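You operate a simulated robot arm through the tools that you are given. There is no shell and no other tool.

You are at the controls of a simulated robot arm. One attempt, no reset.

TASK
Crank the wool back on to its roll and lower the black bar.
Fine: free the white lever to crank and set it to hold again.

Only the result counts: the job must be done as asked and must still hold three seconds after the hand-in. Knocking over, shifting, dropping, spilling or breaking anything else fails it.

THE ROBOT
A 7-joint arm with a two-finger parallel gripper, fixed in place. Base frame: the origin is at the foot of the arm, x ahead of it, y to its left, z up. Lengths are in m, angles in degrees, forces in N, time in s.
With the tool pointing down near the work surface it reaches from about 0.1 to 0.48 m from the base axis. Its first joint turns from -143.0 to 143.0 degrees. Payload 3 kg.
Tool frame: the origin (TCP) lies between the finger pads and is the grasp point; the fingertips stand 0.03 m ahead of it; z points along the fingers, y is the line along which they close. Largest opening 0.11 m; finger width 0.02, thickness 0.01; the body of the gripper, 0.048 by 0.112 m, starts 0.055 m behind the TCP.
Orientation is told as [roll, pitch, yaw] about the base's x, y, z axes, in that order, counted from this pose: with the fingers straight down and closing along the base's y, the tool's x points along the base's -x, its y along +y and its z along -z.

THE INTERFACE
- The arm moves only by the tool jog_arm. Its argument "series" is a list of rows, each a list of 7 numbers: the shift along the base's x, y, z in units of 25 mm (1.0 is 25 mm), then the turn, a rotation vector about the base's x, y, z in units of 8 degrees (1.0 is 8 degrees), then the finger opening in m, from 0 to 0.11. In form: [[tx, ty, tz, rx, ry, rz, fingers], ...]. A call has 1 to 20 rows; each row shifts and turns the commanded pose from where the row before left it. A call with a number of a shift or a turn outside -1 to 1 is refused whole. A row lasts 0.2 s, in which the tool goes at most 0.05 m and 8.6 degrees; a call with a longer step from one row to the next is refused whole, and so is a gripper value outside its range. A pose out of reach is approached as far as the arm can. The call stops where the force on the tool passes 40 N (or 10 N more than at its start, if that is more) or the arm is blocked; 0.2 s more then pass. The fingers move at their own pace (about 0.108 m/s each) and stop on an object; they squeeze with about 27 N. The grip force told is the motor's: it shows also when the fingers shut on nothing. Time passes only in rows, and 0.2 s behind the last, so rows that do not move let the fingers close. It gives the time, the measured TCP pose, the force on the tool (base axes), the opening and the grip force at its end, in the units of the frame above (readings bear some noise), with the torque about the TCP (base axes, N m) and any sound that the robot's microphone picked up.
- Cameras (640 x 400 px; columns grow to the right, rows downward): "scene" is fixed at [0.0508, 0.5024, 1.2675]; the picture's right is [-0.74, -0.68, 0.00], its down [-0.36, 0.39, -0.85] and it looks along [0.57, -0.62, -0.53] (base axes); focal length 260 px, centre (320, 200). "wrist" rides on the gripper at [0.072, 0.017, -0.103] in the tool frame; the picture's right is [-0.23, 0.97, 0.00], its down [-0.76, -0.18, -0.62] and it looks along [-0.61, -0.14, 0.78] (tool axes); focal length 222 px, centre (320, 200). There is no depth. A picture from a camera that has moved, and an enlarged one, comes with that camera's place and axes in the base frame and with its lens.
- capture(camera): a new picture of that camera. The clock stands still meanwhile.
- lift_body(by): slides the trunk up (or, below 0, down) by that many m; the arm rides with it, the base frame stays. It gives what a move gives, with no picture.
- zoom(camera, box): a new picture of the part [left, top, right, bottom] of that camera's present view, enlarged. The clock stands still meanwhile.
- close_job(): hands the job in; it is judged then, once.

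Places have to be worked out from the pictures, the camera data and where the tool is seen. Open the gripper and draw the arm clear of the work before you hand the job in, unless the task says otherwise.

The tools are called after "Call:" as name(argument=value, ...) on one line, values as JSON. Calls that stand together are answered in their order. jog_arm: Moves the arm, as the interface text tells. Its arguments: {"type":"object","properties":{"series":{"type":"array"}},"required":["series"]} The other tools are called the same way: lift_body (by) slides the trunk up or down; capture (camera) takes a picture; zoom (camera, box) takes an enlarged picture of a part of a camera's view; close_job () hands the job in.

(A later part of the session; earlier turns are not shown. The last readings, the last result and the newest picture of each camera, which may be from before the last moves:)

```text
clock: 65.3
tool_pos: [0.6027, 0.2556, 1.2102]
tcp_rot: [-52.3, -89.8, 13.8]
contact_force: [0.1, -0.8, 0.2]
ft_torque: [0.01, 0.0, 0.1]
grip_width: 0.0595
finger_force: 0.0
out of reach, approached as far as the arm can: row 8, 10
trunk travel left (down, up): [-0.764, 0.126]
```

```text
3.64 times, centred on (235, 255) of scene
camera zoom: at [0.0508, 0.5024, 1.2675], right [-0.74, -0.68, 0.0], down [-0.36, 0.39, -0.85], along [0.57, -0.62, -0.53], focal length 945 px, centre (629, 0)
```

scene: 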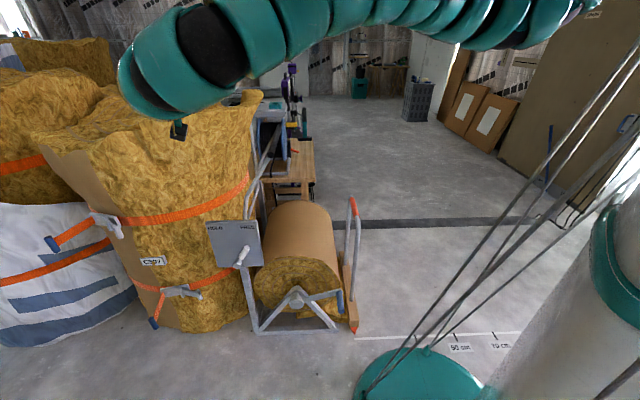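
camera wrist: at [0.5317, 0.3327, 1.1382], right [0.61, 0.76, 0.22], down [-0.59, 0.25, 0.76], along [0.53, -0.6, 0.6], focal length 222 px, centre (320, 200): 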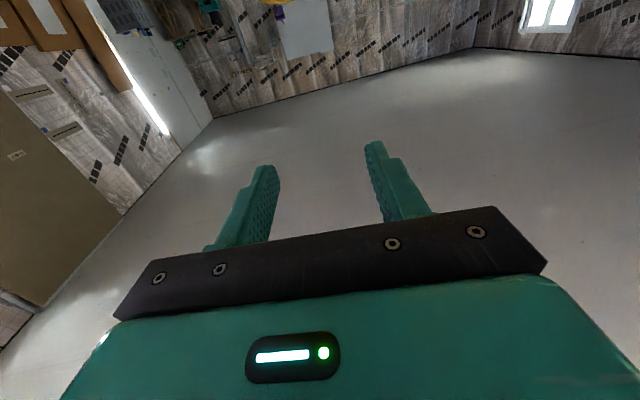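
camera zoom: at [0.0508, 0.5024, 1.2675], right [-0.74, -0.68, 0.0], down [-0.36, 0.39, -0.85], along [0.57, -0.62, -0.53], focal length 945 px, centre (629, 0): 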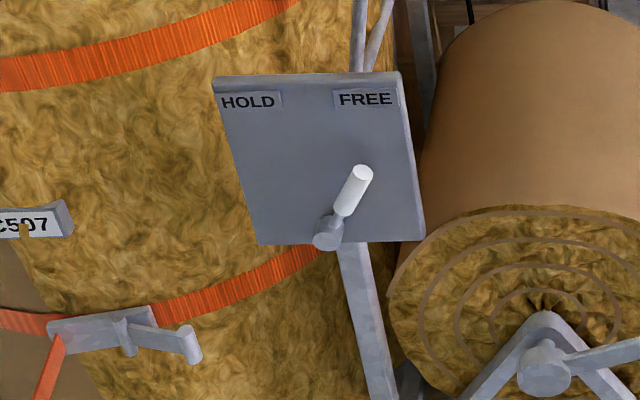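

The trunk takes at most 0.4 m per call, so I lower it in two moves of 0.31 m.

Call:
lift_body(by=-0.31)

Call:
lift_body(by=-0.31)

Call:
capture(camera="wrist")

Call:
zoom(camera="scene", box=[180, 200, 290, 310])

```text
clock: 68.4
tool_pos: [0.6046, 0.2558, 0.8988]
tcp_rot: [-46.6, -89.4, 7.7]
contact_force: [0.7, 0.4, -0.6]
ft_torque: [-0.01, -0.01, 0.0]
grip_width: 0.0601
finger_force: 0.1
trunk travel left (down, up): [-0.454, 0.436]
```

```text
clock: 71.5
tool_pos: [0.6044, 0.256, 0.5899]
tcp_rot: [-46.5, -89.5, 7.7]
contact_force: [0.6, 0.2, -0.2]
ft_torque: [-0.01, -0.01, 0.02]
grip_width: 0.06
finger_force: 0.0
trunk travel left (down, up): [-0.144, 0.746]
```

```text
taken
camera wrist: at [0.5325, 0.3334, 0.5174], right [0.61, 0.76, 0.22], down [-0.59, 0.25, 0.77], along [0.53, -0.6, 0.6], focal length 222 px, centre (320, 200)
```

wrist: 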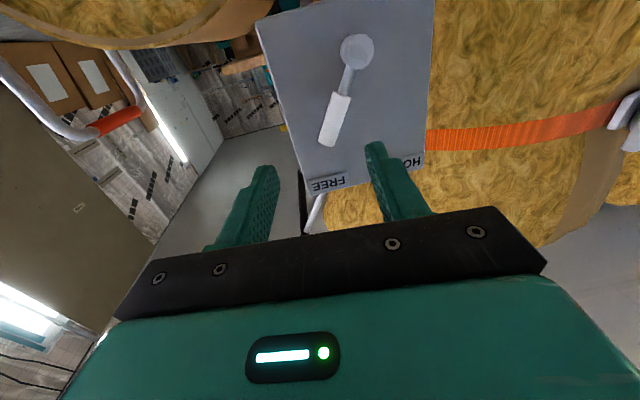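

```text
3.64 times, centred on (235, 255) of scene
camera zoom: at [0.0508, 0.5024, 1.2675], right [-0.74, -0.68, 0.0], down [-0.36, 0.39, -0.85], along [0.57, -0.62, -0.53], focal length 945 px, centre (629, 0)
```

zoom: 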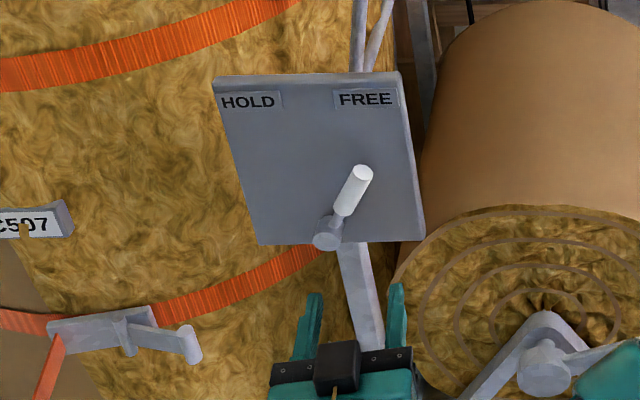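

The handle's middle is at about (0.73, 0.173, 0.60), as expected. I roll the tool 31° to match the lever at FREE and approach it.

Call:
jog_arm(series=[[0.08, 0.1, 0.1, 0.756, -0.604, 0, 0.06], [0.08, 0.1, 0.1, 0.756, -0.604, 0, 0.06], [0.08, 0.1, 0.1, 0.756, -0.604, 0, 0.06], [0.08, 0.1, 0.1, 0.756, -0.604, 0, 0.06], [0.56, -0.45, 0, 0, 0, 0, 0.06], [0.56, -0.45, 0, 0, 0, 0, 0.06], [0.56, -0.45, 0, 0, 0, 0, 0.06], [0.56, -0.45, 0, 0, 0, 0, 0.06], [0.56, -0.45, 0, 0, 0, 0, 0.06]])

Call:
capture(camera="wrist")

Call:
zoom(camera="scene", box=[190, 210, 270, 290])

```text
clock: 73.5
tool_pos: [0.6817, 0.2098, 0.601]
tcp_rot: [89.4, -59.3, -128.0]
contact_force: [0.0, -0.1, 0.3]
ft_torque: [0.02, 0.0, 0.0]
grip_width: 0.0603
finger_force: 0.0
trunk travel left (down, up): [-0.144, 0.746]
```

```text
taken
camera wrist: at [0.6323, 0.3139, 0.5465], right [0.45, 0.56, 0.69], down [-0.82, -0.04, 0.57], along [0.34, -0.83, 0.45], focal length 222 px, centre (320, 200)
```

wrist: 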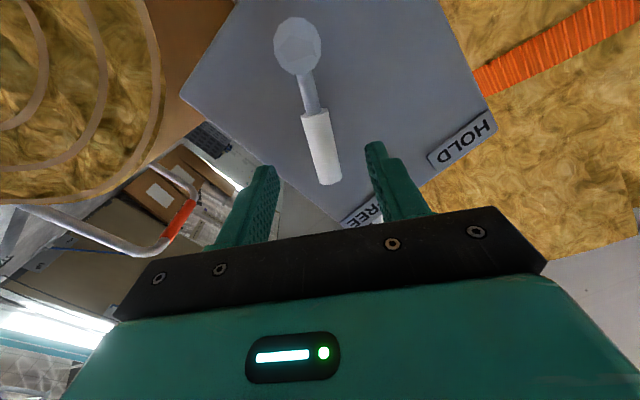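

```text
5.00 times, centred on (230, 250) of scene
camera zoom: at [0.0508, 0.5024, 1.2675], right [-0.74, -0.68, 0.0], down [-0.36, 0.39, -0.85], along [0.57, -0.62, -0.53], focal length 1300 px, centre (770, -50)
```

zoom: 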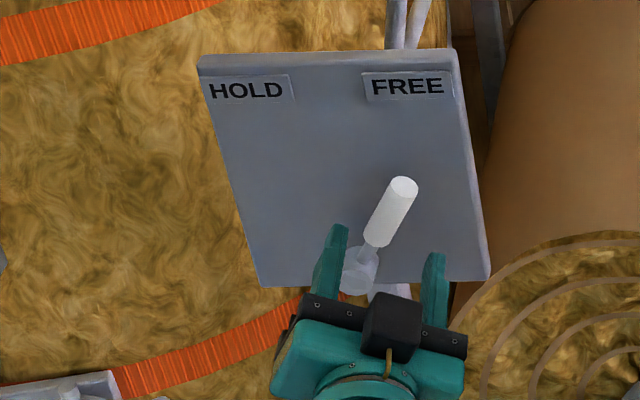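

The lever is well centred between the fingers. I move in 42 mm more and close loosely around the handle.

Call:
jog_arm(series=[[0.436, -0.349, 0, 0, 0, 0, 0.06], [0.436, -0.349, 0, 0, 0, 0, 0.06], [0.436, -0.349, 0, 0, 0, 0, 0.06], [0, 0, 0, 0, 0, 0, 0.034], [0, 0, 0, 0, 0, 0, 0.034]])

Call:
capture(camera="wrist")

```text
clock: 74.7
tool_pos: [0.7141, 0.1837, 0.6001]
tcp_rot: [89.4, -59.4, -128.0]
contact_force: [-0.7, 0.1, -0.6]
ft_torque: [-0.02, 0.03, 0.01]
grip_width: 0.0343
finger_force: 0.0
trunk travel left (down, up): [-0.144, 0.746]
```

```text
taken
camera wrist: at [0.6647, 0.2881, 0.5461], right [0.45, 0.56, 0.69], down [-0.82, -0.04, 0.57], along [0.35, -0.83, 0.45], focal length 222 px, centre (320, 200)
```

wrist: 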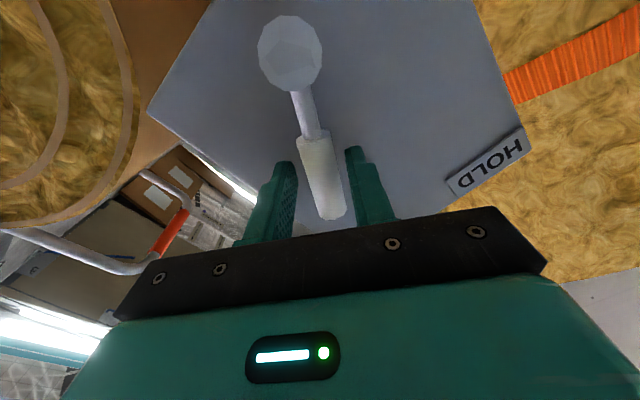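

The lever is caged without contact. I swing it back along its arc towards HOLD.

Call:
jog_arm(series=[[0.229, 0.234, 0.168, -0.688, 0.678, 0, 0.034], [0.243, 0.248, 0.122, -0.688, 0.678, 0, 0.034], [0.252, 0.257, 0.074, -0.688, 0.678, 0, 0.034], [0.257, 0.262, 0.025, -0.688, 0.678, 0, 0.034], [0.257, 0.262, -0.025, -0.688, 0.678, 0, 0.034], [0.252, 0.257, -0.074, -0.688, 0.678, 0, 0.034]])

Call:
capture(camera="wrist")

Call:
zoom(camera="scene", box=[190, 210, 270, 290])

```text
clock: 76.1
tool_pos: [0.7343, 0.1907, 0.6094]
tcp_rot: [-73.3, -73.7, 33.3]
contact_force: [-0.2, 0.0, 0.7]
ft_torque: [0.03, -0.02, -0.03]
grip_width: 0.0349
finger_force: 1.3
out of reach, approached as far as the arm can: row 4, 6
trunk travel left (down, up): [-0.144, 0.746]
```

```text
taken
camera wrist: at [0.6485, 0.2605, 0.5427], right [0.65, 0.76, -0.05], down [-0.4, 0.39, 0.83], along [0.65, -0.52, 0.56], focal length 222 px, centre (320, 200)
```

wrist: 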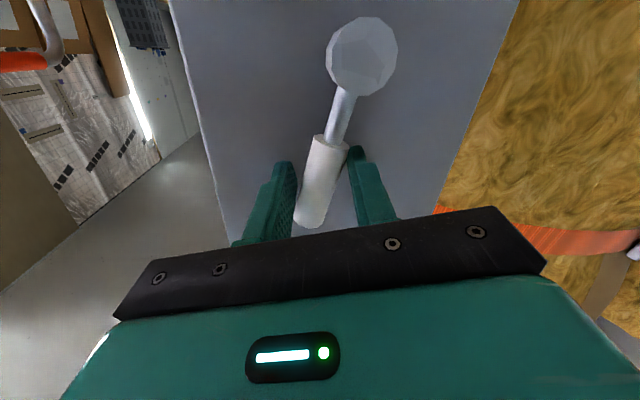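

```text
5.00 times, centred on (230, 250) of scene
camera zoom: at [0.0508, 0.5024, 1.2675], right [-0.74, -0.68, 0.0], down [-0.36, 0.39, -0.85], along [0.57, -0.62, -0.53], focal length 1300 px, centre (770, -50)
```

zoom: 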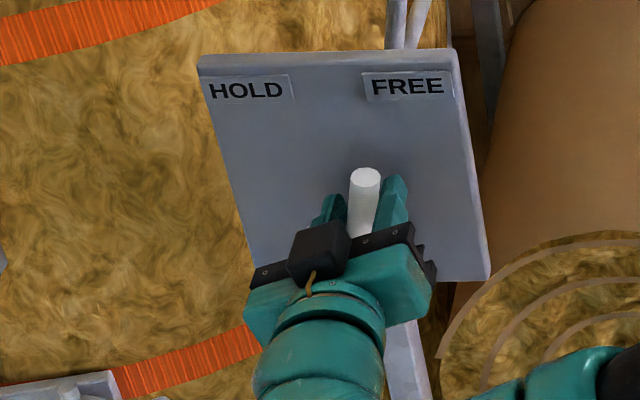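

The lever is near vertical. The tool's position lagged behind its rotation because of reach. I add a little yaw outward to shorten the reach and continue towards HOLD.

Call:
jog_arm(series=[[0.1, 0.1, 0, 0, 0, 0.9, 0.034], [0.28, 0.29, 0, 0, 0, 0.3, 0.034], [0.28, 0.29, -0.05, 0, 0, 0, 0.034], [0.28, 0.29, -0.07, 0, 0, 0, 0.034], [0.28, 0.29, -0.1, 0, 0, 0, 0.034]])

Call:
capture(camera="wrist")

Call:
zoom(camera="scene", box=[190, 210, 270, 290])

```text
clock: 77.3
tool_pos: [0.7646, 0.2232, 0.604]
tcp_rot: [-73.4, -73.8, 42.9]
contact_force: [-0.7, -0.2, 0.2]
ft_torque: [-0.02, 0.01, 0.03]
grip_width: 0.0338
finger_force: 0.1
trunk travel left (down, up): [-0.144, 0.746]
```

```text
taken
camera wrist: at [0.669, 0.2764, 0.5383], right [0.51, 0.86, -0.04], down [-0.46, 0.32, 0.83], along [0.72, -0.41, 0.56], focal length 222 px, centre (320, 200)
```

wrist: 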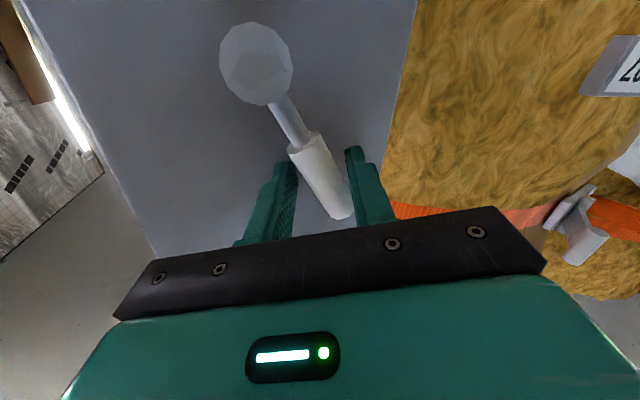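

```text
5.00 times, centred on (230, 250) of scene
camera zoom: at [0.0508, 0.5024, 1.2675], right [-0.74, -0.68, 0.0], down [-0.36, 0.39, -0.85], along [0.57, -0.62, -0.53], focal length 1300 px, centre (770, -50)
```

zoom: 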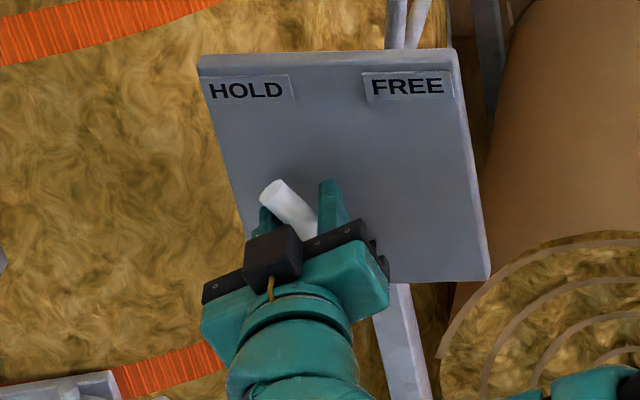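

The lever tip is back at its original HOLD position and seems to have snapped over. I press lightly once more to confirm it is seated.

Call:
jog_arm(series=[[0.15, 0.15, -0.05, 0, 0, 0, 0.034], [0.15, 0.15, -0.05, 0, 0, 0, 0.034], [0, 0, 0, 0, 0, 0, 0.034]])

Call:
zoom(camera="scene", box=[200, 210, 270, 280])

```text
clock: 78.1
tool_pos: [0.7646, 0.2243, 0.6003]
tcp_rot: [-73.3, -73.9, 42.9]
contact_force: [-0.3, 0.7, 0.1]
ft_torque: [0.04, 0.0, 0.02]
grip_width: 0.0341
finger_force: 0.1
out of reach, approached as far as the arm can: row 1, 2
trunk travel left (down, up): [-0.144, 0.746]
```

```text
5.71 times, centred on (235, 245) of scene
camera zoom: at [0.0508, 0.5024, 1.2675], right [-0.74, -0.68, 0.0], down [-0.36, 0.39, -0.85], along [0.57, -0.62, -0.53], focal length 1485 px, centre (806, -57)
```

zoom: 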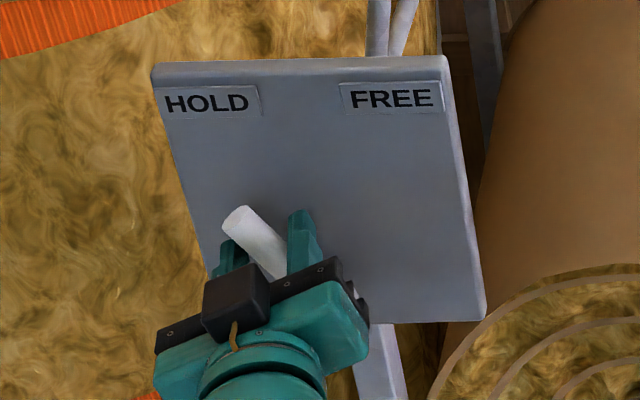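

The lever tip is exactly where it was at the start, so it is in HOLD. I open the fingers and back away along the tool axis.

Call:
jog_arm(series=[[0, 0, 0, 0, 0, 0, 0.06], [-0.4, 0.25, 0.04, 0, 0, 0, 0.06], [-0.85, 0.52, 0.08, 0, 0, 0, 0.06], [-0.85, 0.52, 0.08, 0, 0, 0, 0.06], [-0.85, 0.52, 0.08, 0, 0, 0, 0.06], [-0.85, 0.52, 0.08, 0, 0, 0, 0.06], [-0.85, 0.52, 0.08, 0, 0, 0, 0.06]])

Call:
capture(camera="wrist")

Call:
capture(camera="scene")

Call:
zoom(camera="scene", box=[220, 120, 360, 220])

```text
clock: 79.7
tool_pos: [0.6494, 0.2954, 0.6111]
tcp_rot: [-73.2, -73.7, 42.7]
contact_force: [0.2, -0.1, -0.7]
ft_torque: [-0.01, 0.0, 0.03]
grip_width: 0.0599
finger_force: 0.1
trunk travel left (down, up): [-0.144, 0.746]
```

```text
taken
camera wrist: at [0.5537, 0.3496, 0.5453], right [0.51, 0.86, -0.04], down [-0.46, 0.32, 0.83], along [0.72, -0.41, 0.56], focal length 222 px, centre (320, 200)
```

wrist: 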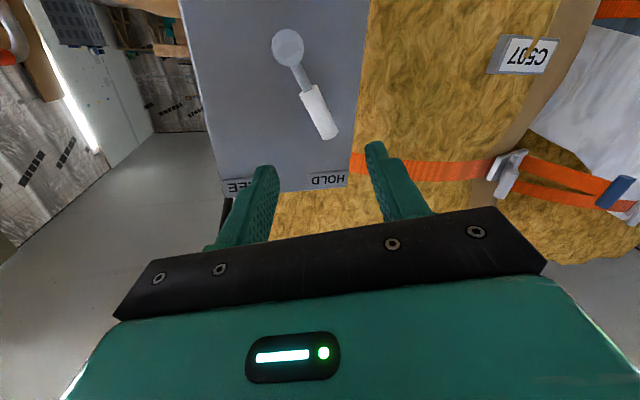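

```text
taken
```

scene: 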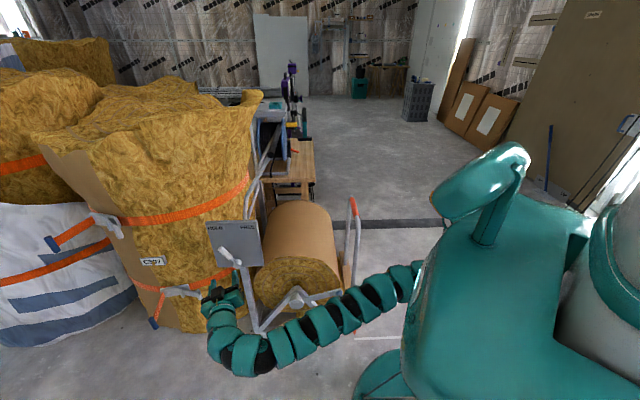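

```text
4.00 times, centred on (290, 170) of scene
camera zoom: at [0.0508, 0.5024, 1.2675], right [-0.74, -0.68, 0.0], down [-0.36, 0.39, -0.85], along [0.57, -0.62, -0.53], focal length 1040 px, centre (440, 320)
```

zoom: 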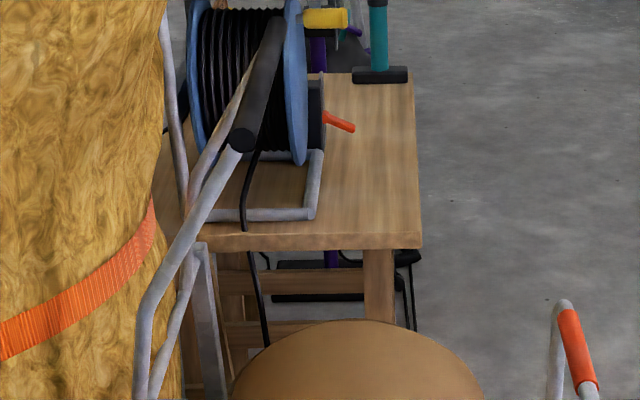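

The lever is in HOLD and the wool is at zero. The bar is next: its arms pivot near the left posts, so it has to swing over and down to the right onto the roll. I raise the trunk 0.4 m to get the tool up to bar height.

Call:
lift_body(by=0.4)

Call:
capture(camera="wrist")

Call:
capture(camera="scene")

```text
clock: 83.5
tool_pos: [0.6491, 0.2957, 1.0113]
tcp_rot: [-73.3, -73.8, 42.9]
contact_force: [-0.2, -0.2, -0.1]
ft_torque: [0.02, -0.02, -0.05]
grip_width: 0.0602
finger_force: 0.0
trunk travel left (down, up): [-0.544, 0.346]
```

```text
taken
camera wrist: at [0.5537, 0.3499, 0.9449], right [0.51, 0.86, -0.04], down [-0.46, 0.32, 0.83], along [0.72, -0.4, 0.56], focal length 222 px, centre (320, 200)
```

wrist: 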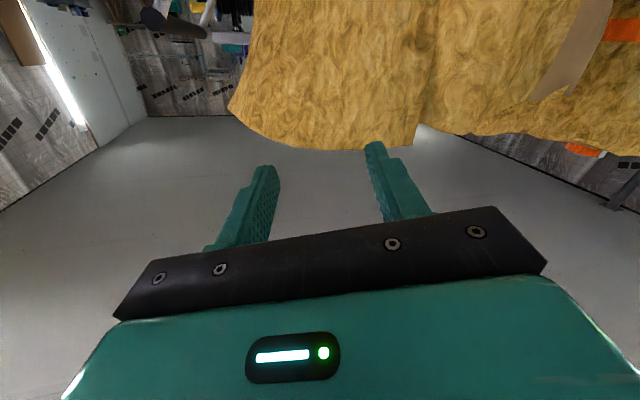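

```text
taken
```

scene: 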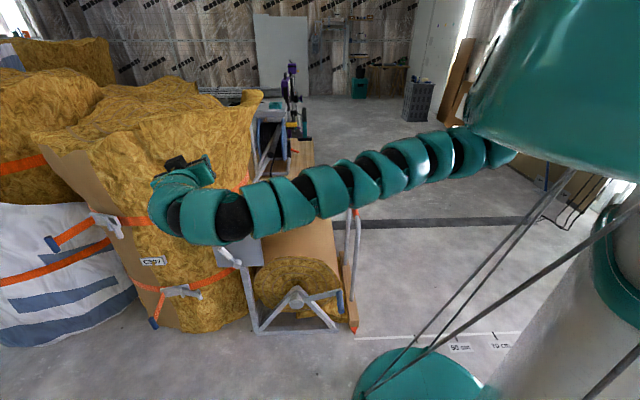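

I undo the roll and pitch the tool down, drawing back slightly as it turns.

Call:
jog_arm(series=[[0, 0, 0, 0.81, -0.5, 0, 0.07], [0, 0, 0, 0.81, -0.5, 0, 0.07], [-0.4, 0, 0, 0.52, 0.85, 0, 0.07], [-0.4, 0, 0, 0.52, 0.85, 0, 0.07], [-0.4, 0, 0, 0.52, 0.85, 0, 0.07], [-0.4, 0, 0, 0.52, 0.85, 0, 0.07], [-0.4, 0, 0, 0.52, 0.85, 0, 0.07], [-0.4, 0, 0, 0.52, 0.85, 0, 0.07], [-0.4, 0, 0, 0.52, 0.85, 0, 0.07], [-0.4, 0, 0, 0.52, 0.85, 0, 0.07], [-0.4, 0, 0, 0.52, 0.85, 0, 0.07], [-0.4, 0, 0, 0.52, 0.85, 0, 0.07], [0, 0, 0, 0.3, 0.5, 0, 0.07], [0, 0, 0, 0, 0, -0.85, 0.07], [0, 0, 0, 0, 0, -0.85, 0.07]])

Call:
capture(camera="wrist")

Call:
capture(camera="scene")

```text
clock: 86.7
tool_pos: [0.5497, 0.2962, 1.0105]
tcp_rot: [1.6, -1.3, -44.8]
contact_force: [-0.6, -0.3, -0.2]
ft_torque: [-0.01, 0.01, 0.01]
grip_width: 0.07
finger_force: 0.1
trunk travel left (down, up): [-0.544, 0.346]
```

```text
taken
camera wrist: at [0.5056, 0.359, 1.1126], right [0.85, 0.53, 0.03], down [0.39, -0.66, 0.64], along [0.36, -0.52, -0.77], focal length 222 px, centre (320, 200)
```

wrist: 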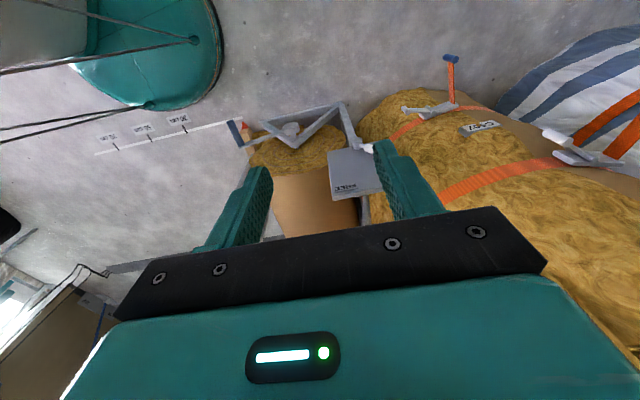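

```text
taken
```

scene: 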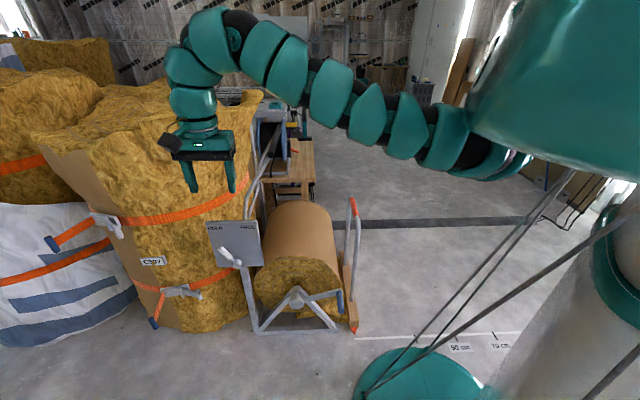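

I raise 0.1 m more and swing over to look down on the bar and its arms.

Call:
lift_body(by=0.1)

Call:
jog_arm(series=[[0.3, -0.9, -0.1, 0, 0, 0, 0.07], [0.3, -0.9, -0.1, 0, 0, 0, 0.07], [0.3, -0.9, -0.1, 0, 0, 0, 0.07], [0.3, -0.9, -0.1, 0, 0, 0, 0.07], [0.3, -0.9, -0.1, 0, 0, 0, 0.07], [0.3, -0.9, -0.1, 0, 0, 0, 0.07], [0.3, -0.9, -0.1, 0, 0, 0, 0.07], [0.3, -0.9, -0.1, 0, 0, 0, 0.07]])

Call:
capture(camera="wrist")

Call:
capture(camera="scene")

```text
clock: 88.1
tool_pos: [0.5504, 0.2965, 1.1096]
tcp_rot: [1.5, -1.4, -44.6]
contact_force: [-0.2, 0.3, 0.3]
ft_torque: [0.0, -0.03, 0.01]
grip_width: 0.0701
finger_force: 0.1
trunk travel left (down, up): [-0.644, 0.246]
```

```text
clock: 89.9
tool_pos: [0.6013, 0.1394, 1.0925]
tcp_rot: [1.5, -1.4, -44.6]
contact_force: [0.0, 0.5, -0.4]
ft_torque: [0.0, 0.01, 0.04]
grip_width: 0.0698
finger_force: 0.1
out of reach, approached as far as the arm can: row 8
trunk travel left (down, up): [-0.644, 0.246]
```

```text
taken
camera wrist: at [0.5578, 0.2011, 1.1951], right [0.84, 0.53, 0.03], down [0.4, -0.66, 0.64], along [0.36, -0.53, -0.77], focal length 222 px, centre (320, 200)
```

wrist: 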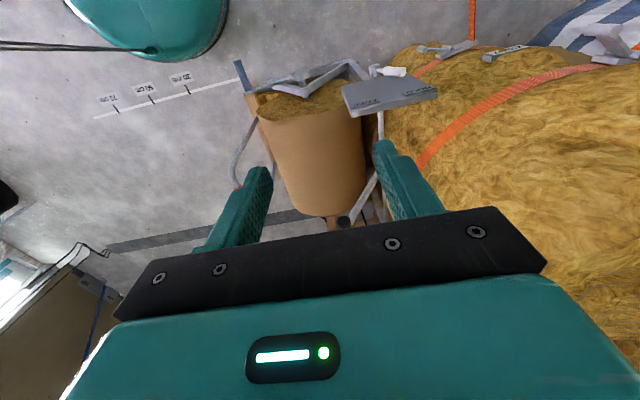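

```text
taken
```

scene: 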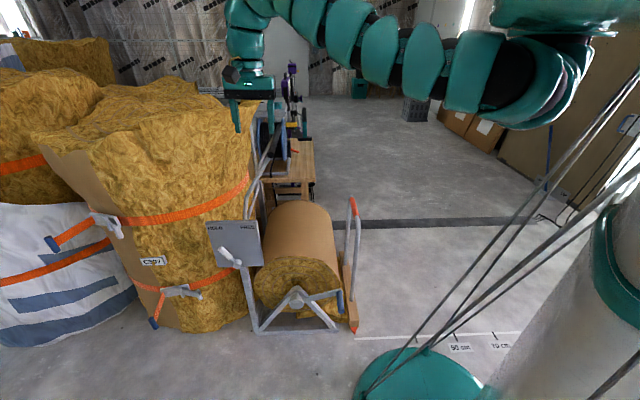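

The front end of the bar is visible between the fingers. I'll zoom in to see the arms and where they pivot.

Call:
zoom(camera="wrist", box=[300, 50, 440, 240])

Call:
zoom(camera="scene", box=[235, 110, 305, 190])

```text
2.11 times, centred on (370, 145) of wrist
camera zoom: at [0.5578, 0.2011, 1.1951], right [0.84, 0.53, 0.03], down [0.4, -0.66, 0.64], along [0.36, -0.53, -0.77], focal length 468 px, centre (215, 316)
```

zoom: 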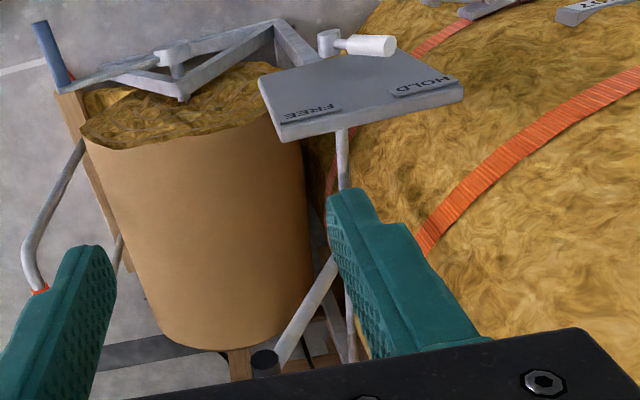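

```text
5.00 times, centred on (270, 150) of scene
camera zoom: at [0.0508, 0.5024, 1.2675], right [-0.74, -0.68, 0.0], down [-0.36, 0.39, -0.85], along [0.57, -0.62, -0.53], focal length 1300 px, centre (570, 450)
```

zoom: 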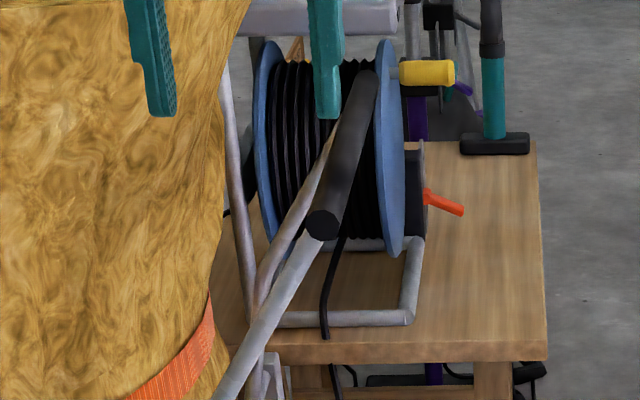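

I can't see the arm pivots behind the plate from here. I'll swing the tool round to the right-hand side and turn it so the wrist camera looks across at the arms.

Call:
jog_arm(series=[[-0.1, -0.95, 0, 0, 0, 0.9, 0.07], [-0.1, -0.95, 0, 0, 0, 0.9, 0.07], [-0.1, -0.95, 0, 0, 0, 0.9, 0.07], [-0.1, -0.95, 0, 0, 0, 0.9, 0.07], [-0.1, -0.95, 0, 0, 0, 0.9, 0.07], [-0.1, -0.95, 0, 0, 0, 0.9, 0.07], [-0.1, -0.95, 0, 0, 0, 0.9, 0.07], [-0.1, -0.95, 0, 0, 0, 0.9, 0.07], [-0.1, -0.95, 0, 0, 0, 0.9, 0.07], [-0.1, -0.95, 0, 0, 0, 0.9, 0.07], [-0.1, -0.95, 0, 0, 0, 0.9, 0.07], [-0.1, -0.95, 0, 0, 0, 0.9, 0.07], [-0.1, -0.95, 0, 0, 0, 0.9, 0.07], [0, -0.5, 0, 0, 0, 0, 0.07]])

Call:
capture(camera="wrist")

Call:
capture(camera="scene")

```text
clock: 92.9
tool_pos: [0.6022, 0.1393, 1.0945]
tcp_rot: [1.5, -1.3, -44.6]
contact_force: [-0.1, 0.3, -1.1]
ft_torque: [-0.02, 0.02, 0.0]
grip_width: 0.07
finger_force: 0.2
out of reach, approached as far as the arm can: row 1, 2, 3, 4, 5, 6, 7, 8, 9, 10, 11, 12, 13, 14
trunk travel left (down, up): [-0.644, 0.246]
```

```text
taken
camera wrist: at [0.5579, 0.2011, 1.1951], right [0.85, 0.53, 0.03], down [0.4, -0.66, 0.64], along [0.36, -0.53, -0.77], focal length 222 px, centre (320, 200)
```

wrist: 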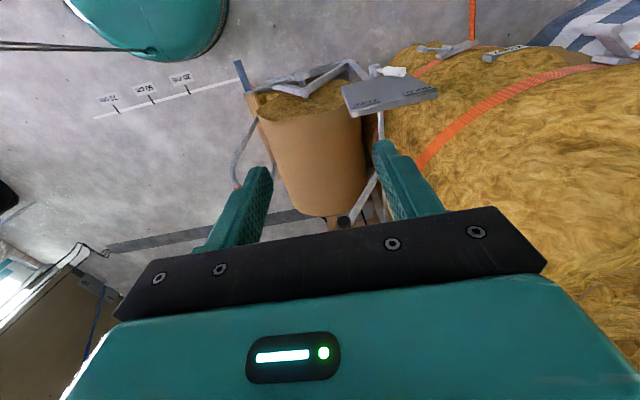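

```text
taken
```

scene: 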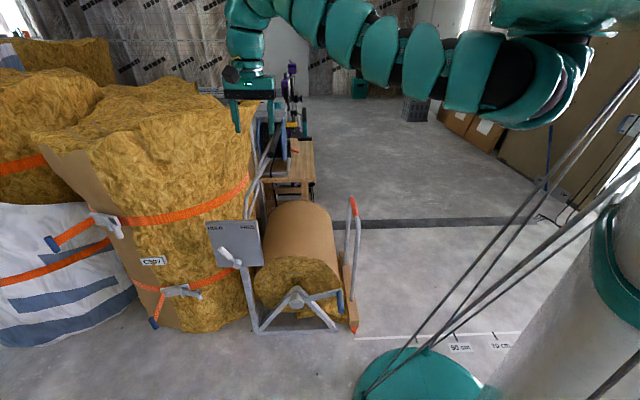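

That whole move was refused as out of reach. I test a yaw turn alone to see whether the turn or the position is the limit.

Call:
jog_arm(series=[[0, 0, 0, 0, 0, 0.9, 0.07], [0, 0, 0, 0, 0, 0.9, 0.07], [0, 0, 0, 0, 0, 0.9, 0.07]])

Call:
lift_body(by=0.2)

Call:
jog_arm(series=[[0.1, 0, -0.9, 0, 0, 0, 0.07], [0.1, 0, -0.9, 0, 0, 0, 0.07], [0, 0, -0.9, 0, 0, 0, 0.07], [0, 0, -0.9, 0, 0, 0, 0.07], [0, 0, -0.9, 0, 0, 0, 0.07], [0, 0, -0.9, 0, 0, 0, 0.07], [0, 0, -0.9, 0, 0, 0, 0.07], [0, 0, -0.9, 0, 0, 0, 0.07], [0, 0, -0.9, 0, 0, 0, 0.07]])

```text
clock: 93.7
tool_pos: [0.6143, 0.1412, 1.098]
tcp_rot: [1.4, -1.2, -22.9]
contact_force: [-0.1, 0.1, -0.3]
ft_torque: [-0.01, -0.01, 0.02]
grip_width: 0.0702
finger_force: 0.0
out of reach, approached as far as the arm can: row 2
trunk travel left (down, up): [-0.644, 0.246]
```

```text
clock: 95.8
tool_pos: [0.6138, 0.1411, 1.2967]
tcp_rot: [1.5, -1.4, -23.0]
contact_force: [-0.3, -0.4, 0.6]
ft_torque: [0.0, 0.0, -0.04]
grip_width: 0.07
finger_force: 0.2
trunk travel left (down, up): [-0.844, 0.046]
```

```text
clock: 97.8
tool_pos: [0.6189, 0.1411, 1.2412]
tcp_rot: [1.4, -1.3, -22.9]
contact_force: [0.3, 0.2, -0.4]
ft_torque: [0.01, 0.0, 0.01]
grip_width: 0.07
finger_force: 0.0
out of reach, approached as far as the arm can: row 3, 4, 5, 6, 7, 8, 9
trunk travel left (down, up): [-0.844, 0.046]
```

That is an inner-reach limit. I go outward a little first and then down through the level of the shoulder.

Call:
jog_arm(series=[[0.5, 0.1, 0, 0, 0, 0, 0.07], [0.5, 0.1, 0, 0, 0, 0, 0.07], [0.4, 0.1, -0.5, 0, 0, 0, 0.07], [0.2, 0, -0.9, 0, 0, 0, 0.07], [0, 0, -0.9, 0, 0, 0, 0.07], [0, 0, -0.9, 0, 0, 0, 0.07], [0, 0, -0.9, 0, 0, 0, 0.07]])

```text
clock: 99.4
tool_pos: [0.6582, 0.1482, 1.1375]
tcp_rot: [1.5, -1.3, -23.0]
contact_force: [0.0, -0.2, 0.3]
ft_torque: [0.01, -0.05, 0.02]
grip_width: 0.0698
finger_force: 0.1
trunk travel left (down, up): [-0.844, 0.046]
```

It passed. I continue down slightly and swing across to the right side in front of the bar, yawing gradually.

Call:
jog_arm(series=[[0, 0, -0.9, 0, 0, 0, 0.07], [0, 0, -0.9, 0, 0, 0, 0.07], [0, -0.5, -0.9, 0, 0, 0, 0.07], [0, -0.9, -0.9, 0, 0, 0, 0.07], [-0.05, -0.9, -0.5, 0, 0, 0, 0.07], [-0.05, -0.9, 0, 0, 0, 0.7, 0.07], [-0.1, -0.9, 0, 0, 0, 0.7, 0.07], [-0.1, -0.9, 0, 0, 0, 0.7, 0.07], [-0.15, -0.9, 0, 0, 0, 0.7, 0.07], [-0.15, -0.9, 0, 0, 0, 0.7, 0.07], [-0.2, -0.9, 0, 0, 0, 0.7, 0.07], [-0.25, -0.9, 0, 0, 0, 0.7, 0.07], [-0.3, -0.9, 0, 0, 0, 0.7, 0.07], [-0.3, -0.9, 0, 0, 0, 0.7, 0.07], [-0.35, -0.9, 0, 0, 0, 0.7, 0.07], [-0.35, -0.9, 0, 0, 0, 0.7, 0.07]])

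Call:
capture(camera="wrist")

Call:
capture(camera="scene")

```text
clock: 102.8
tool_pos: [0.6726, -0.1409, 0.9982]
tcp_rot: [1.6, -1.3, 38.7]
contact_force: [0.7, -1.1, -0.6]
ft_torque: [0.02, -0.01, 0.02]
grip_width: 0.07
finger_force: 0.0
out of reach, approached as far as the arm can: row 8, 9, 10, 11, 12, 13, 14, 15, 16
trunk travel left (down, up): [-0.844, 0.046]
```

```text
taken
camera wrist: at [0.6049, -0.1769, 1.1003], right [-0.43, 0.9, 0.03], down [0.7, 0.31, 0.64], along [0.56, 0.3, -0.77], focal length 222 px, centre (320, 200)
```

wrist: 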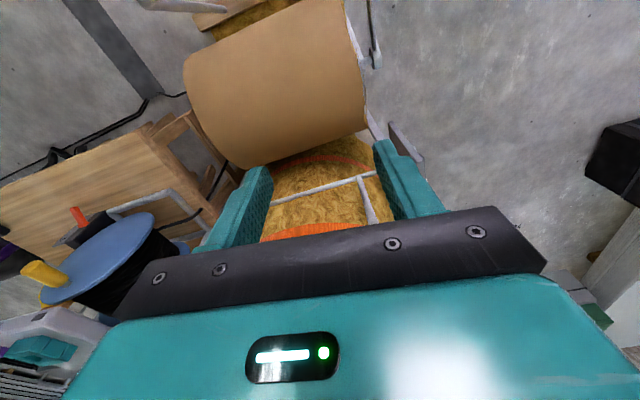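

```text
taken
```

scene: 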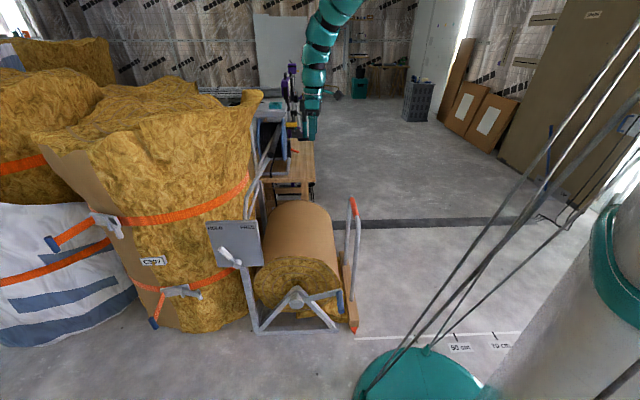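

This view from the right shows a cross tube and the arms behind the roll, so I'll zoom in.

Call:
zoom(camera="wrist", box=[240, 120, 440, 250])

Call:
zoom(camera="scene", box=[235, 110, 335, 200])

```text
3.08 times, centred on (340, 185) of wrist
camera zoom: at [0.6049, -0.1769, 1.1003], right [-0.43, 0.9, 0.03], down [0.7, 0.31, 0.64], along [0.56, 0.3, -0.77], focal length 684 px, centre (258, 246)
```

zoom: 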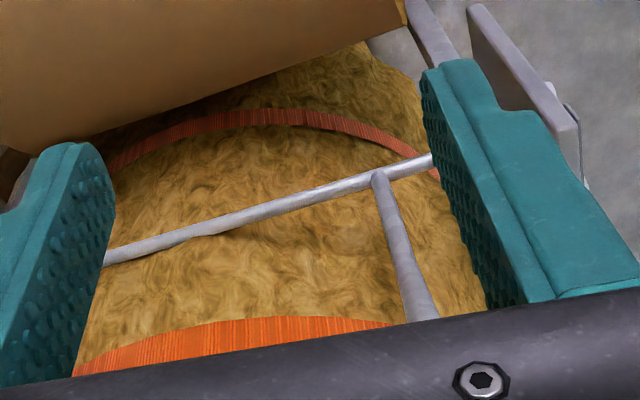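

```text
4.44 times, centred on (285, 155) of scene
camera zoom: at [0.0508, 0.5024, 1.2675], right [-0.74, -0.68, 0.0], down [-0.36, 0.39, -0.85], along [0.57, -0.62, -0.53], focal length 1155 px, centre (476, 400)
```

zoom: 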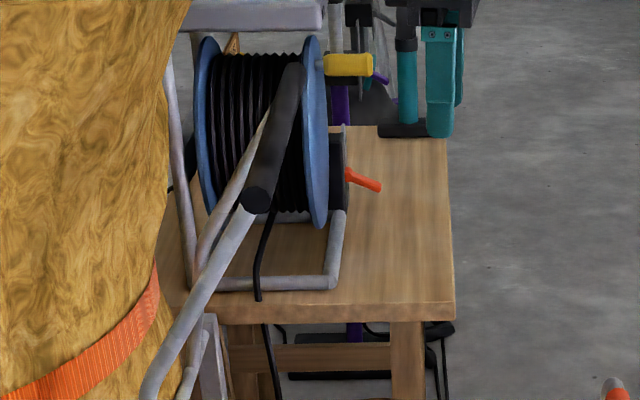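

The pivot is a shaft along the roll axis at u ≈ -0.665, z ≈ 0.59. The bar circles it at about 0.36 m and should come to rest on the top right of the roll at z ≈ 0.45. I yaw the tool back square to the bar before tilting it out to reach the bar.

Call:
jog_arm(series=[[0, 0, 0.1, 0, 0, -1, 0.07], [0, 0, 0.1, 0, 0, -1, 0.07], [0, 0, 0.1, 0, 0, -1, 0.07], [0, 0, 0.1, 0, 0, -1, 0.07], [0, 0, 0.1, 0, 0, -1, 0.07], [0, 0, 0, 0, 0, -1, 0.07], [0, 0, 0, 0, 0, -1, 0.07], [0, 0, 0, 0, 0, -1, 0.07], [0, 0, 0, 0, 0, -1, 0.07], [0, 0, 0, 0, 0, -1, 0.07], [0, 0, 0, 0, 0, -0.5, 0.07]])

Call:
capture(camera="wrist")

```text
clock: 105.2
tool_pos: [0.6851, -0.1392, 1.0059]
tcp_rot: [1.5, -1.2, -45.4]
contact_force: [-0.3, -0.7, 0.3]
ft_torque: [0.01, -0.01, 0.0]
grip_width: 0.0699
finger_force: 0.2
out of reach, approached as far as the arm can: row 2, 4, 7
trunk travel left (down, up): [-0.844, 0.046]
```

```text
taken
camera wrist: at [0.6409, -0.0766, 1.1073], right [0.85, 0.52, 0.03], down [0.39, -0.67, 0.64], along [0.35, -0.53, -0.77], focal length 222 px, centre (320, 200)
```

wrist: 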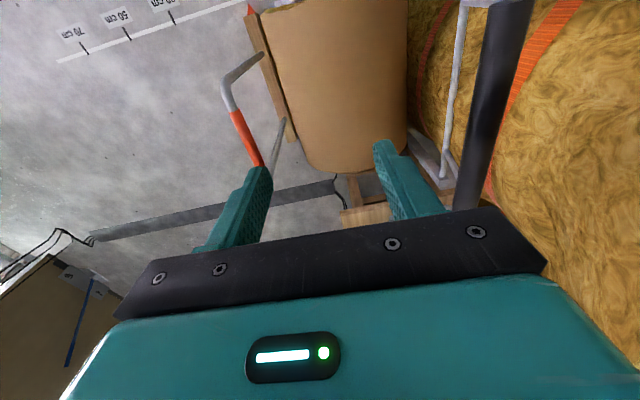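

The bar lies at u ≈ -0.522, z ≈ 0.925, and I will grip it near (0.777, -0.029). I tilt the tool outward towards it while moving to a pre-grasp point above and right of the bar.

Call:
jog_arm(series=[[0.35, 0.7, 0.1, 0.72, -0.7, 0, 0.07], [0.35, 0.7, 0.1, 0.72, -0.7, 0, 0.07], [0.35, 0.7, 0, 0.72, -0.7, 0, 0.07], [0.35, 0.7, 0, -0.63, -0.64, -0.44, 0.07], [0.35, 0.7, 0, -0.63, -0.64, -0.44, 0.07], [0.35, 0.7, 0, -0.63, -0.64, -0.44, 0.07]])

Call:
capture(camera="wrist")

Call:
zoom(camera="scene", box=[220, 60, 360, 180])

```text
clock: 106.6
tool_pos: [0.7612, -0.0418, 0.9911]
tcp_rot: [27.0, -19.2, -55.5]
contact_force: [-0.1, 0.2, -0.6]
ft_torque: [0.02, 0.01, -0.01]
grip_width: 0.0697
finger_force: 0.1
out of reach, approached as far as the arm can: row 1, 2, 3, 4, 6
trunk travel left (down, up): [-0.844, 0.046]
```

```text
taken
camera wrist: at [0.6756, 0.0236, 1.0609], right [0.75, 0.44, 0.49], down [-0.04, -0.71, 0.7], along [0.66, -0.55, -0.52], focal length 222 px, centre (320, 200)
```

wrist: 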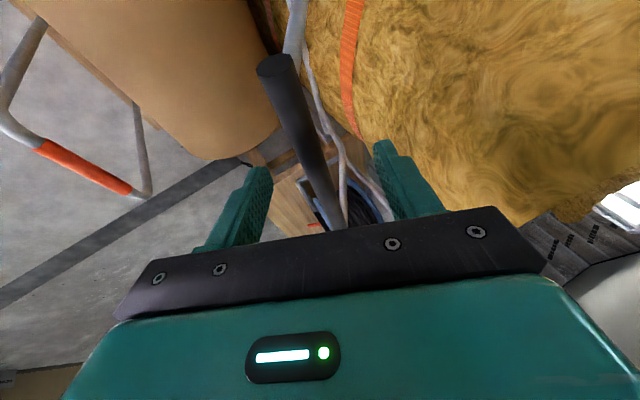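

```text
3.33 times, centred on (290, 120) of scene
camera zoom: at [0.0508, 0.5024, 1.2675], right [-0.74, -0.68, 0.0], down [-0.36, 0.39, -0.85], along [0.57, -0.62, -0.53], focal length 866 px, centre (420, 467)
```

zoom: 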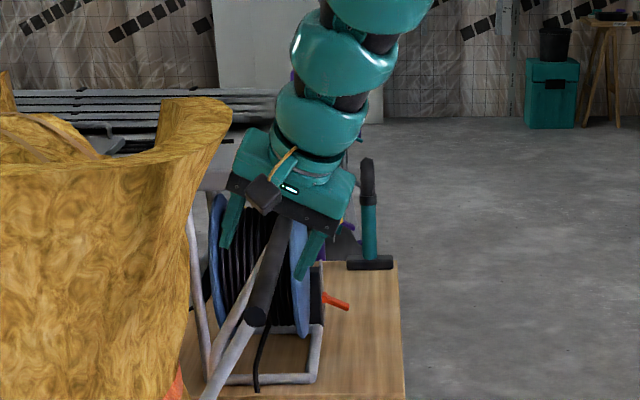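

The bar runs between the open fingers. I advance about 68 mm along the tool axis so it sits between the pads.

Call:
jog_arm(series=[[0.4, -0.075, -0.82, 0, 0, 0, 0.07], [0.4, -0.075, -0.82, 0, 0, 0, 0.07], [0.4, -0.075, -0.82, 0, 0, 0, 0.07], [0, 0, 0, 0, 0, 0, 0.07]])

Call:
capture(camera="wrist")

Call:
zoom(camera="scene", box=[220, 60, 360, 180])

```text
clock: 107.6
tool_pos: [0.7884, -0.0484, 0.9285]
tcp_rot: [27.0, -19.1, -55.4]
contact_force: [-0.3, 0.2, 0.2]
ft_torque: [0.01, -0.04, 0.0]
grip_width: 0.07
finger_force: 0.1
trunk travel left (down, up): [-0.844, 0.046]
```

```text
taken
camera wrist: at [0.7048, 0.0171, 0.9991], right [0.75, 0.43, 0.49], down [-0.04, -0.71, 0.7], along [0.66, -0.55, -0.52], focal length 222 px, centre (320, 200)
```

wrist: 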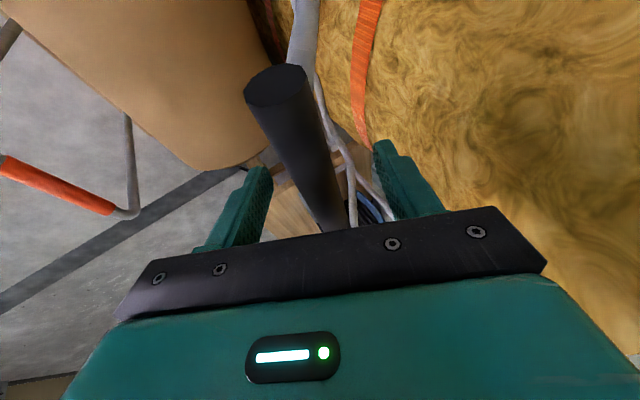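

```text
3.33 times, centred on (290, 120) of scene
camera zoom: at [0.0508, 0.5024, 1.2675], right [-0.74, -0.68, 0.0], down [-0.36, 0.39, -0.85], along [0.57, -0.62, -0.53], focal length 866 px, centre (420, 467)
```

zoom: 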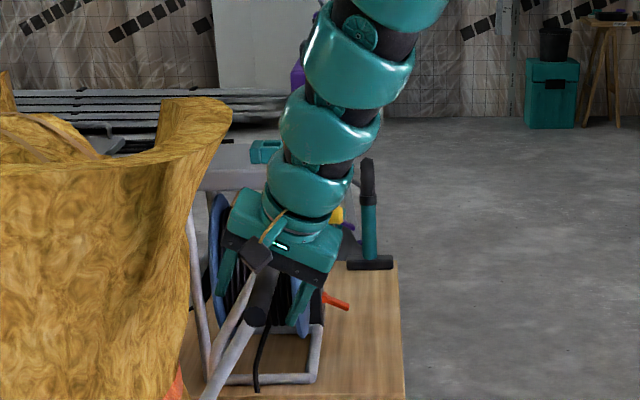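

The bar appears at grasp depth, centred between the pads. I close on it.

Call:
jog_arm(series=[[0, 0, 0, 0, 0, 0, 0.02], [0, 0, 0, 0, 0, 0, 0.02], [0, 0, 0, 0, 0, 0, 0.02]])

Call:
capture(camera="wrist")

```text
clock: 108.4
tool_pos: [0.7907, -0.0478, 0.9291]
tcp_rot: [26.9, -19.2, -55.4]
contact_force: [2.9, -1.5, -2.1]
ft_torque: [-0.61, -0.39, 0.35]
grip_width: 0.0237
finger_force: 44.9
trunk travel left (down, up): [-0.844, 0.046]
```

```text
taken
camera wrist: at [0.7058, 0.0165, 0.9987], right [0.75, 0.44, 0.49], down [-0.04, -0.71, 0.7], along [0.66, -0.55, -0.52], focal length 222 px, centre (320, 200)
```

wrist: 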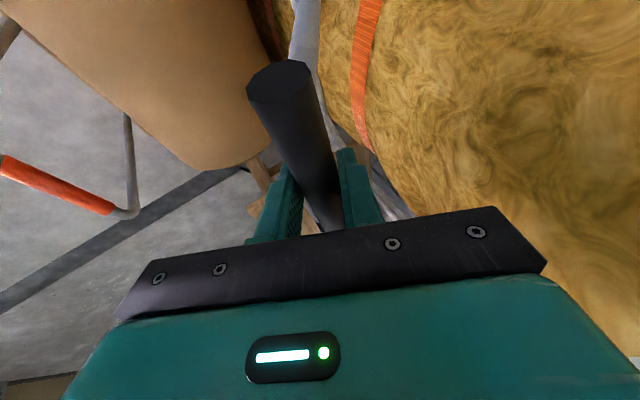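

The bar is gripped, about 24 mm thick. I pull it two small steps along its arc and check the forces.

Call:
jog_arm(series=[[-0.571, -0.583, -0.38, 0, 0, 0, 0.02], [-0.554, -0.565, -0.43, 0, 0, 0, 0.02], [0, 0, 0, 0, 0, 0, 0.02]])

Call:
capture(camera="wrist")

Call:
zoom(camera="scene", box=[200, 60, 380, 240])

```text
clock: 109.2
tool_pos: [0.7609, -0.0771, 0.9087]
tcp_rot: [26.9, -19.0, -55.4]
contact_force: [0.7, -2.3, 1.0]
ft_torque: [0.36, 0.53, 0.81]
grip_width: 0.024
finger_force: 44.7
trunk travel left (down, up): [-0.844, 0.046]
```

```text
taken
camera wrist: at [0.6772, -0.0121, 0.9787], right [0.75, 0.44, 0.49], down [-0.04, -0.71, 0.7], along [0.66, -0.55, -0.52], focal length 222 px, centre (320, 200)
```

wrist: 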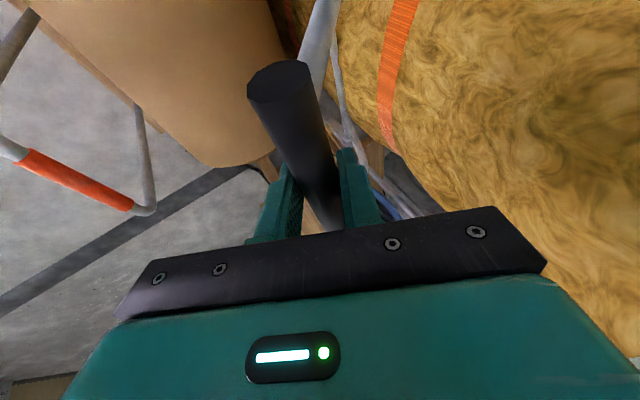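

```text
2.22 times, centred on (290, 150) of scene
camera zoom: at [0.0508, 0.5024, 1.2675], right [-0.74, -0.68, 0.0], down [-0.36, 0.39, -0.85], along [0.57, -0.62, -0.53], focal length 578 px, centre (387, 311)
```

zoom: 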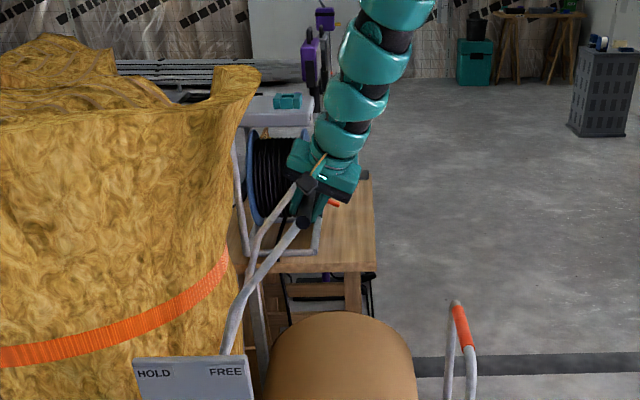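

It swings freely with almost no force. I continue along the arc.

Call:
jog_arm(series=[[-0.535, -0.545, -0.477, 0, 0, 0, 0.02], [-0.513, -0.523, -0.523, 0, 0, 0, 0.02], [-0.49, -0.5, -0.566, 0, 0, 0, 0.02], [-0.464, -0.474, -0.608, 0, 0, 0, 0.02]])

```text
clock: 110.2
tool_pos: [0.7113, -0.1274, 0.8547]
tcp_rot: [26.9, -19.1, -55.4]
contact_force: [-5.3, 1.8, -3.2]
ft_torque: [-0.07, 0.23, 0.67]
grip_width: 0.0239
finger_force: 44.6
trunk travel left (down, up): [-0.844, 0.046]
```

The circle fits well. I carry on down.

Call:
jog_arm(series=[[-0.438, -0.446, -0.647, 0, 0, 0, 0.02], [-0.409, -0.417, -0.684, 0, 0, 0, 0.02], [-0.379, -0.387, -0.719, 0, 0, 0, 0.02], [-0.348, -0.355, -0.751, 0, 0, 0, 0.02]])

Call:
zoom(camera="scene", box=[200, 60, 380, 240])

```text
clock: 111.2
tool_pos: [0.6708, -0.1677, 0.7837]
tcp_rot: [26.8, -19.1, -55.3]
contact_force: [-7.5, 3.2, -2.1]
ft_torque: [0.7, 0.67, 1.13]
grip_width: 0.0239
finger_force: 45.2
trunk travel left (down, up): [-0.844, 0.046]
```

```text
2.22 times, centred on (290, 150) of scene
camera zoom: at [0.0508, 0.5024, 1.2675], right [-0.74, -0.68, 0.0], down [-0.36, 0.39, -0.85], along [0.57, -0.62, -0.53], focal length 578 px, centre (387, 311)
```

zoom: 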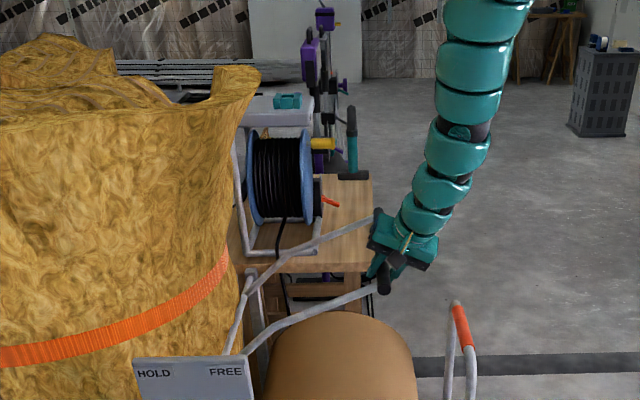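

The bar is at about 58° and the forces stay small. I loosen the grip slightly to see whether the bar holds its position by itself.

Call:
jog_arm(series=[[0, 0, 0, 0, 0, 0, 0.04], [0, 0, 0, 0, 0, 0, 0.04], [0, 0, 0, 0, 0, 0, 0.04]])

Call:
capture(camera="wrist")

Call:
zoom(camera="scene", box=[200, 60, 380, 240])

```text
clock: 112.0
tool_pos: [0.6733, -0.1687, 0.7852]
tcp_rot: [27.1, -19.2, -55.4]
contact_force: [-1.9, -4.2, -0.8]
ft_torque: [-0.09, 0.05, 0.04]
grip_width: 0.0422
finger_force: 2.3
trunk travel left (down, up): [-0.844, 0.046]
```

```text
taken
camera wrist: at [0.5879, -0.1034, 0.8546], right [0.75, 0.43, 0.49], down [-0.04, -0.71, 0.7], along [0.65, -0.55, -0.52], focal length 222 px, centre (320, 200)
```

wrist: 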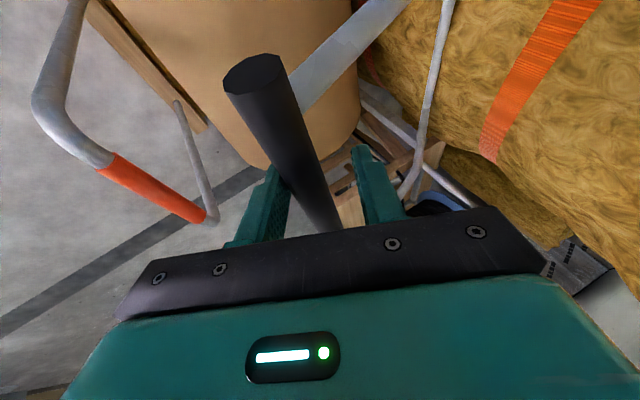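

```text
2.22 times, centred on (290, 150) of scene
camera zoom: at [0.0508, 0.5024, 1.2675], right [-0.74, -0.68, 0.0], down [-0.36, 0.39, -0.85], along [0.57, -0.62, -0.53], focal length 578 px, centre (387, 311)
```

zoom: 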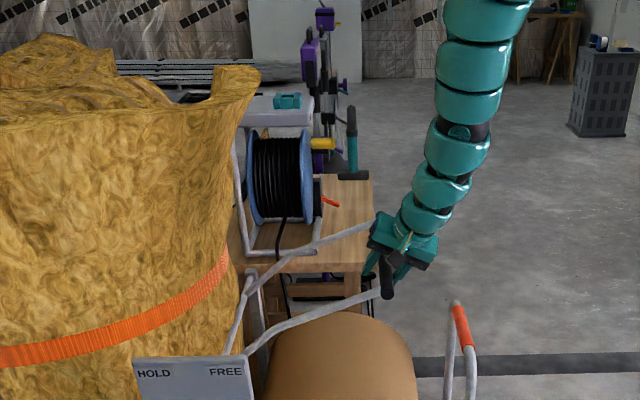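

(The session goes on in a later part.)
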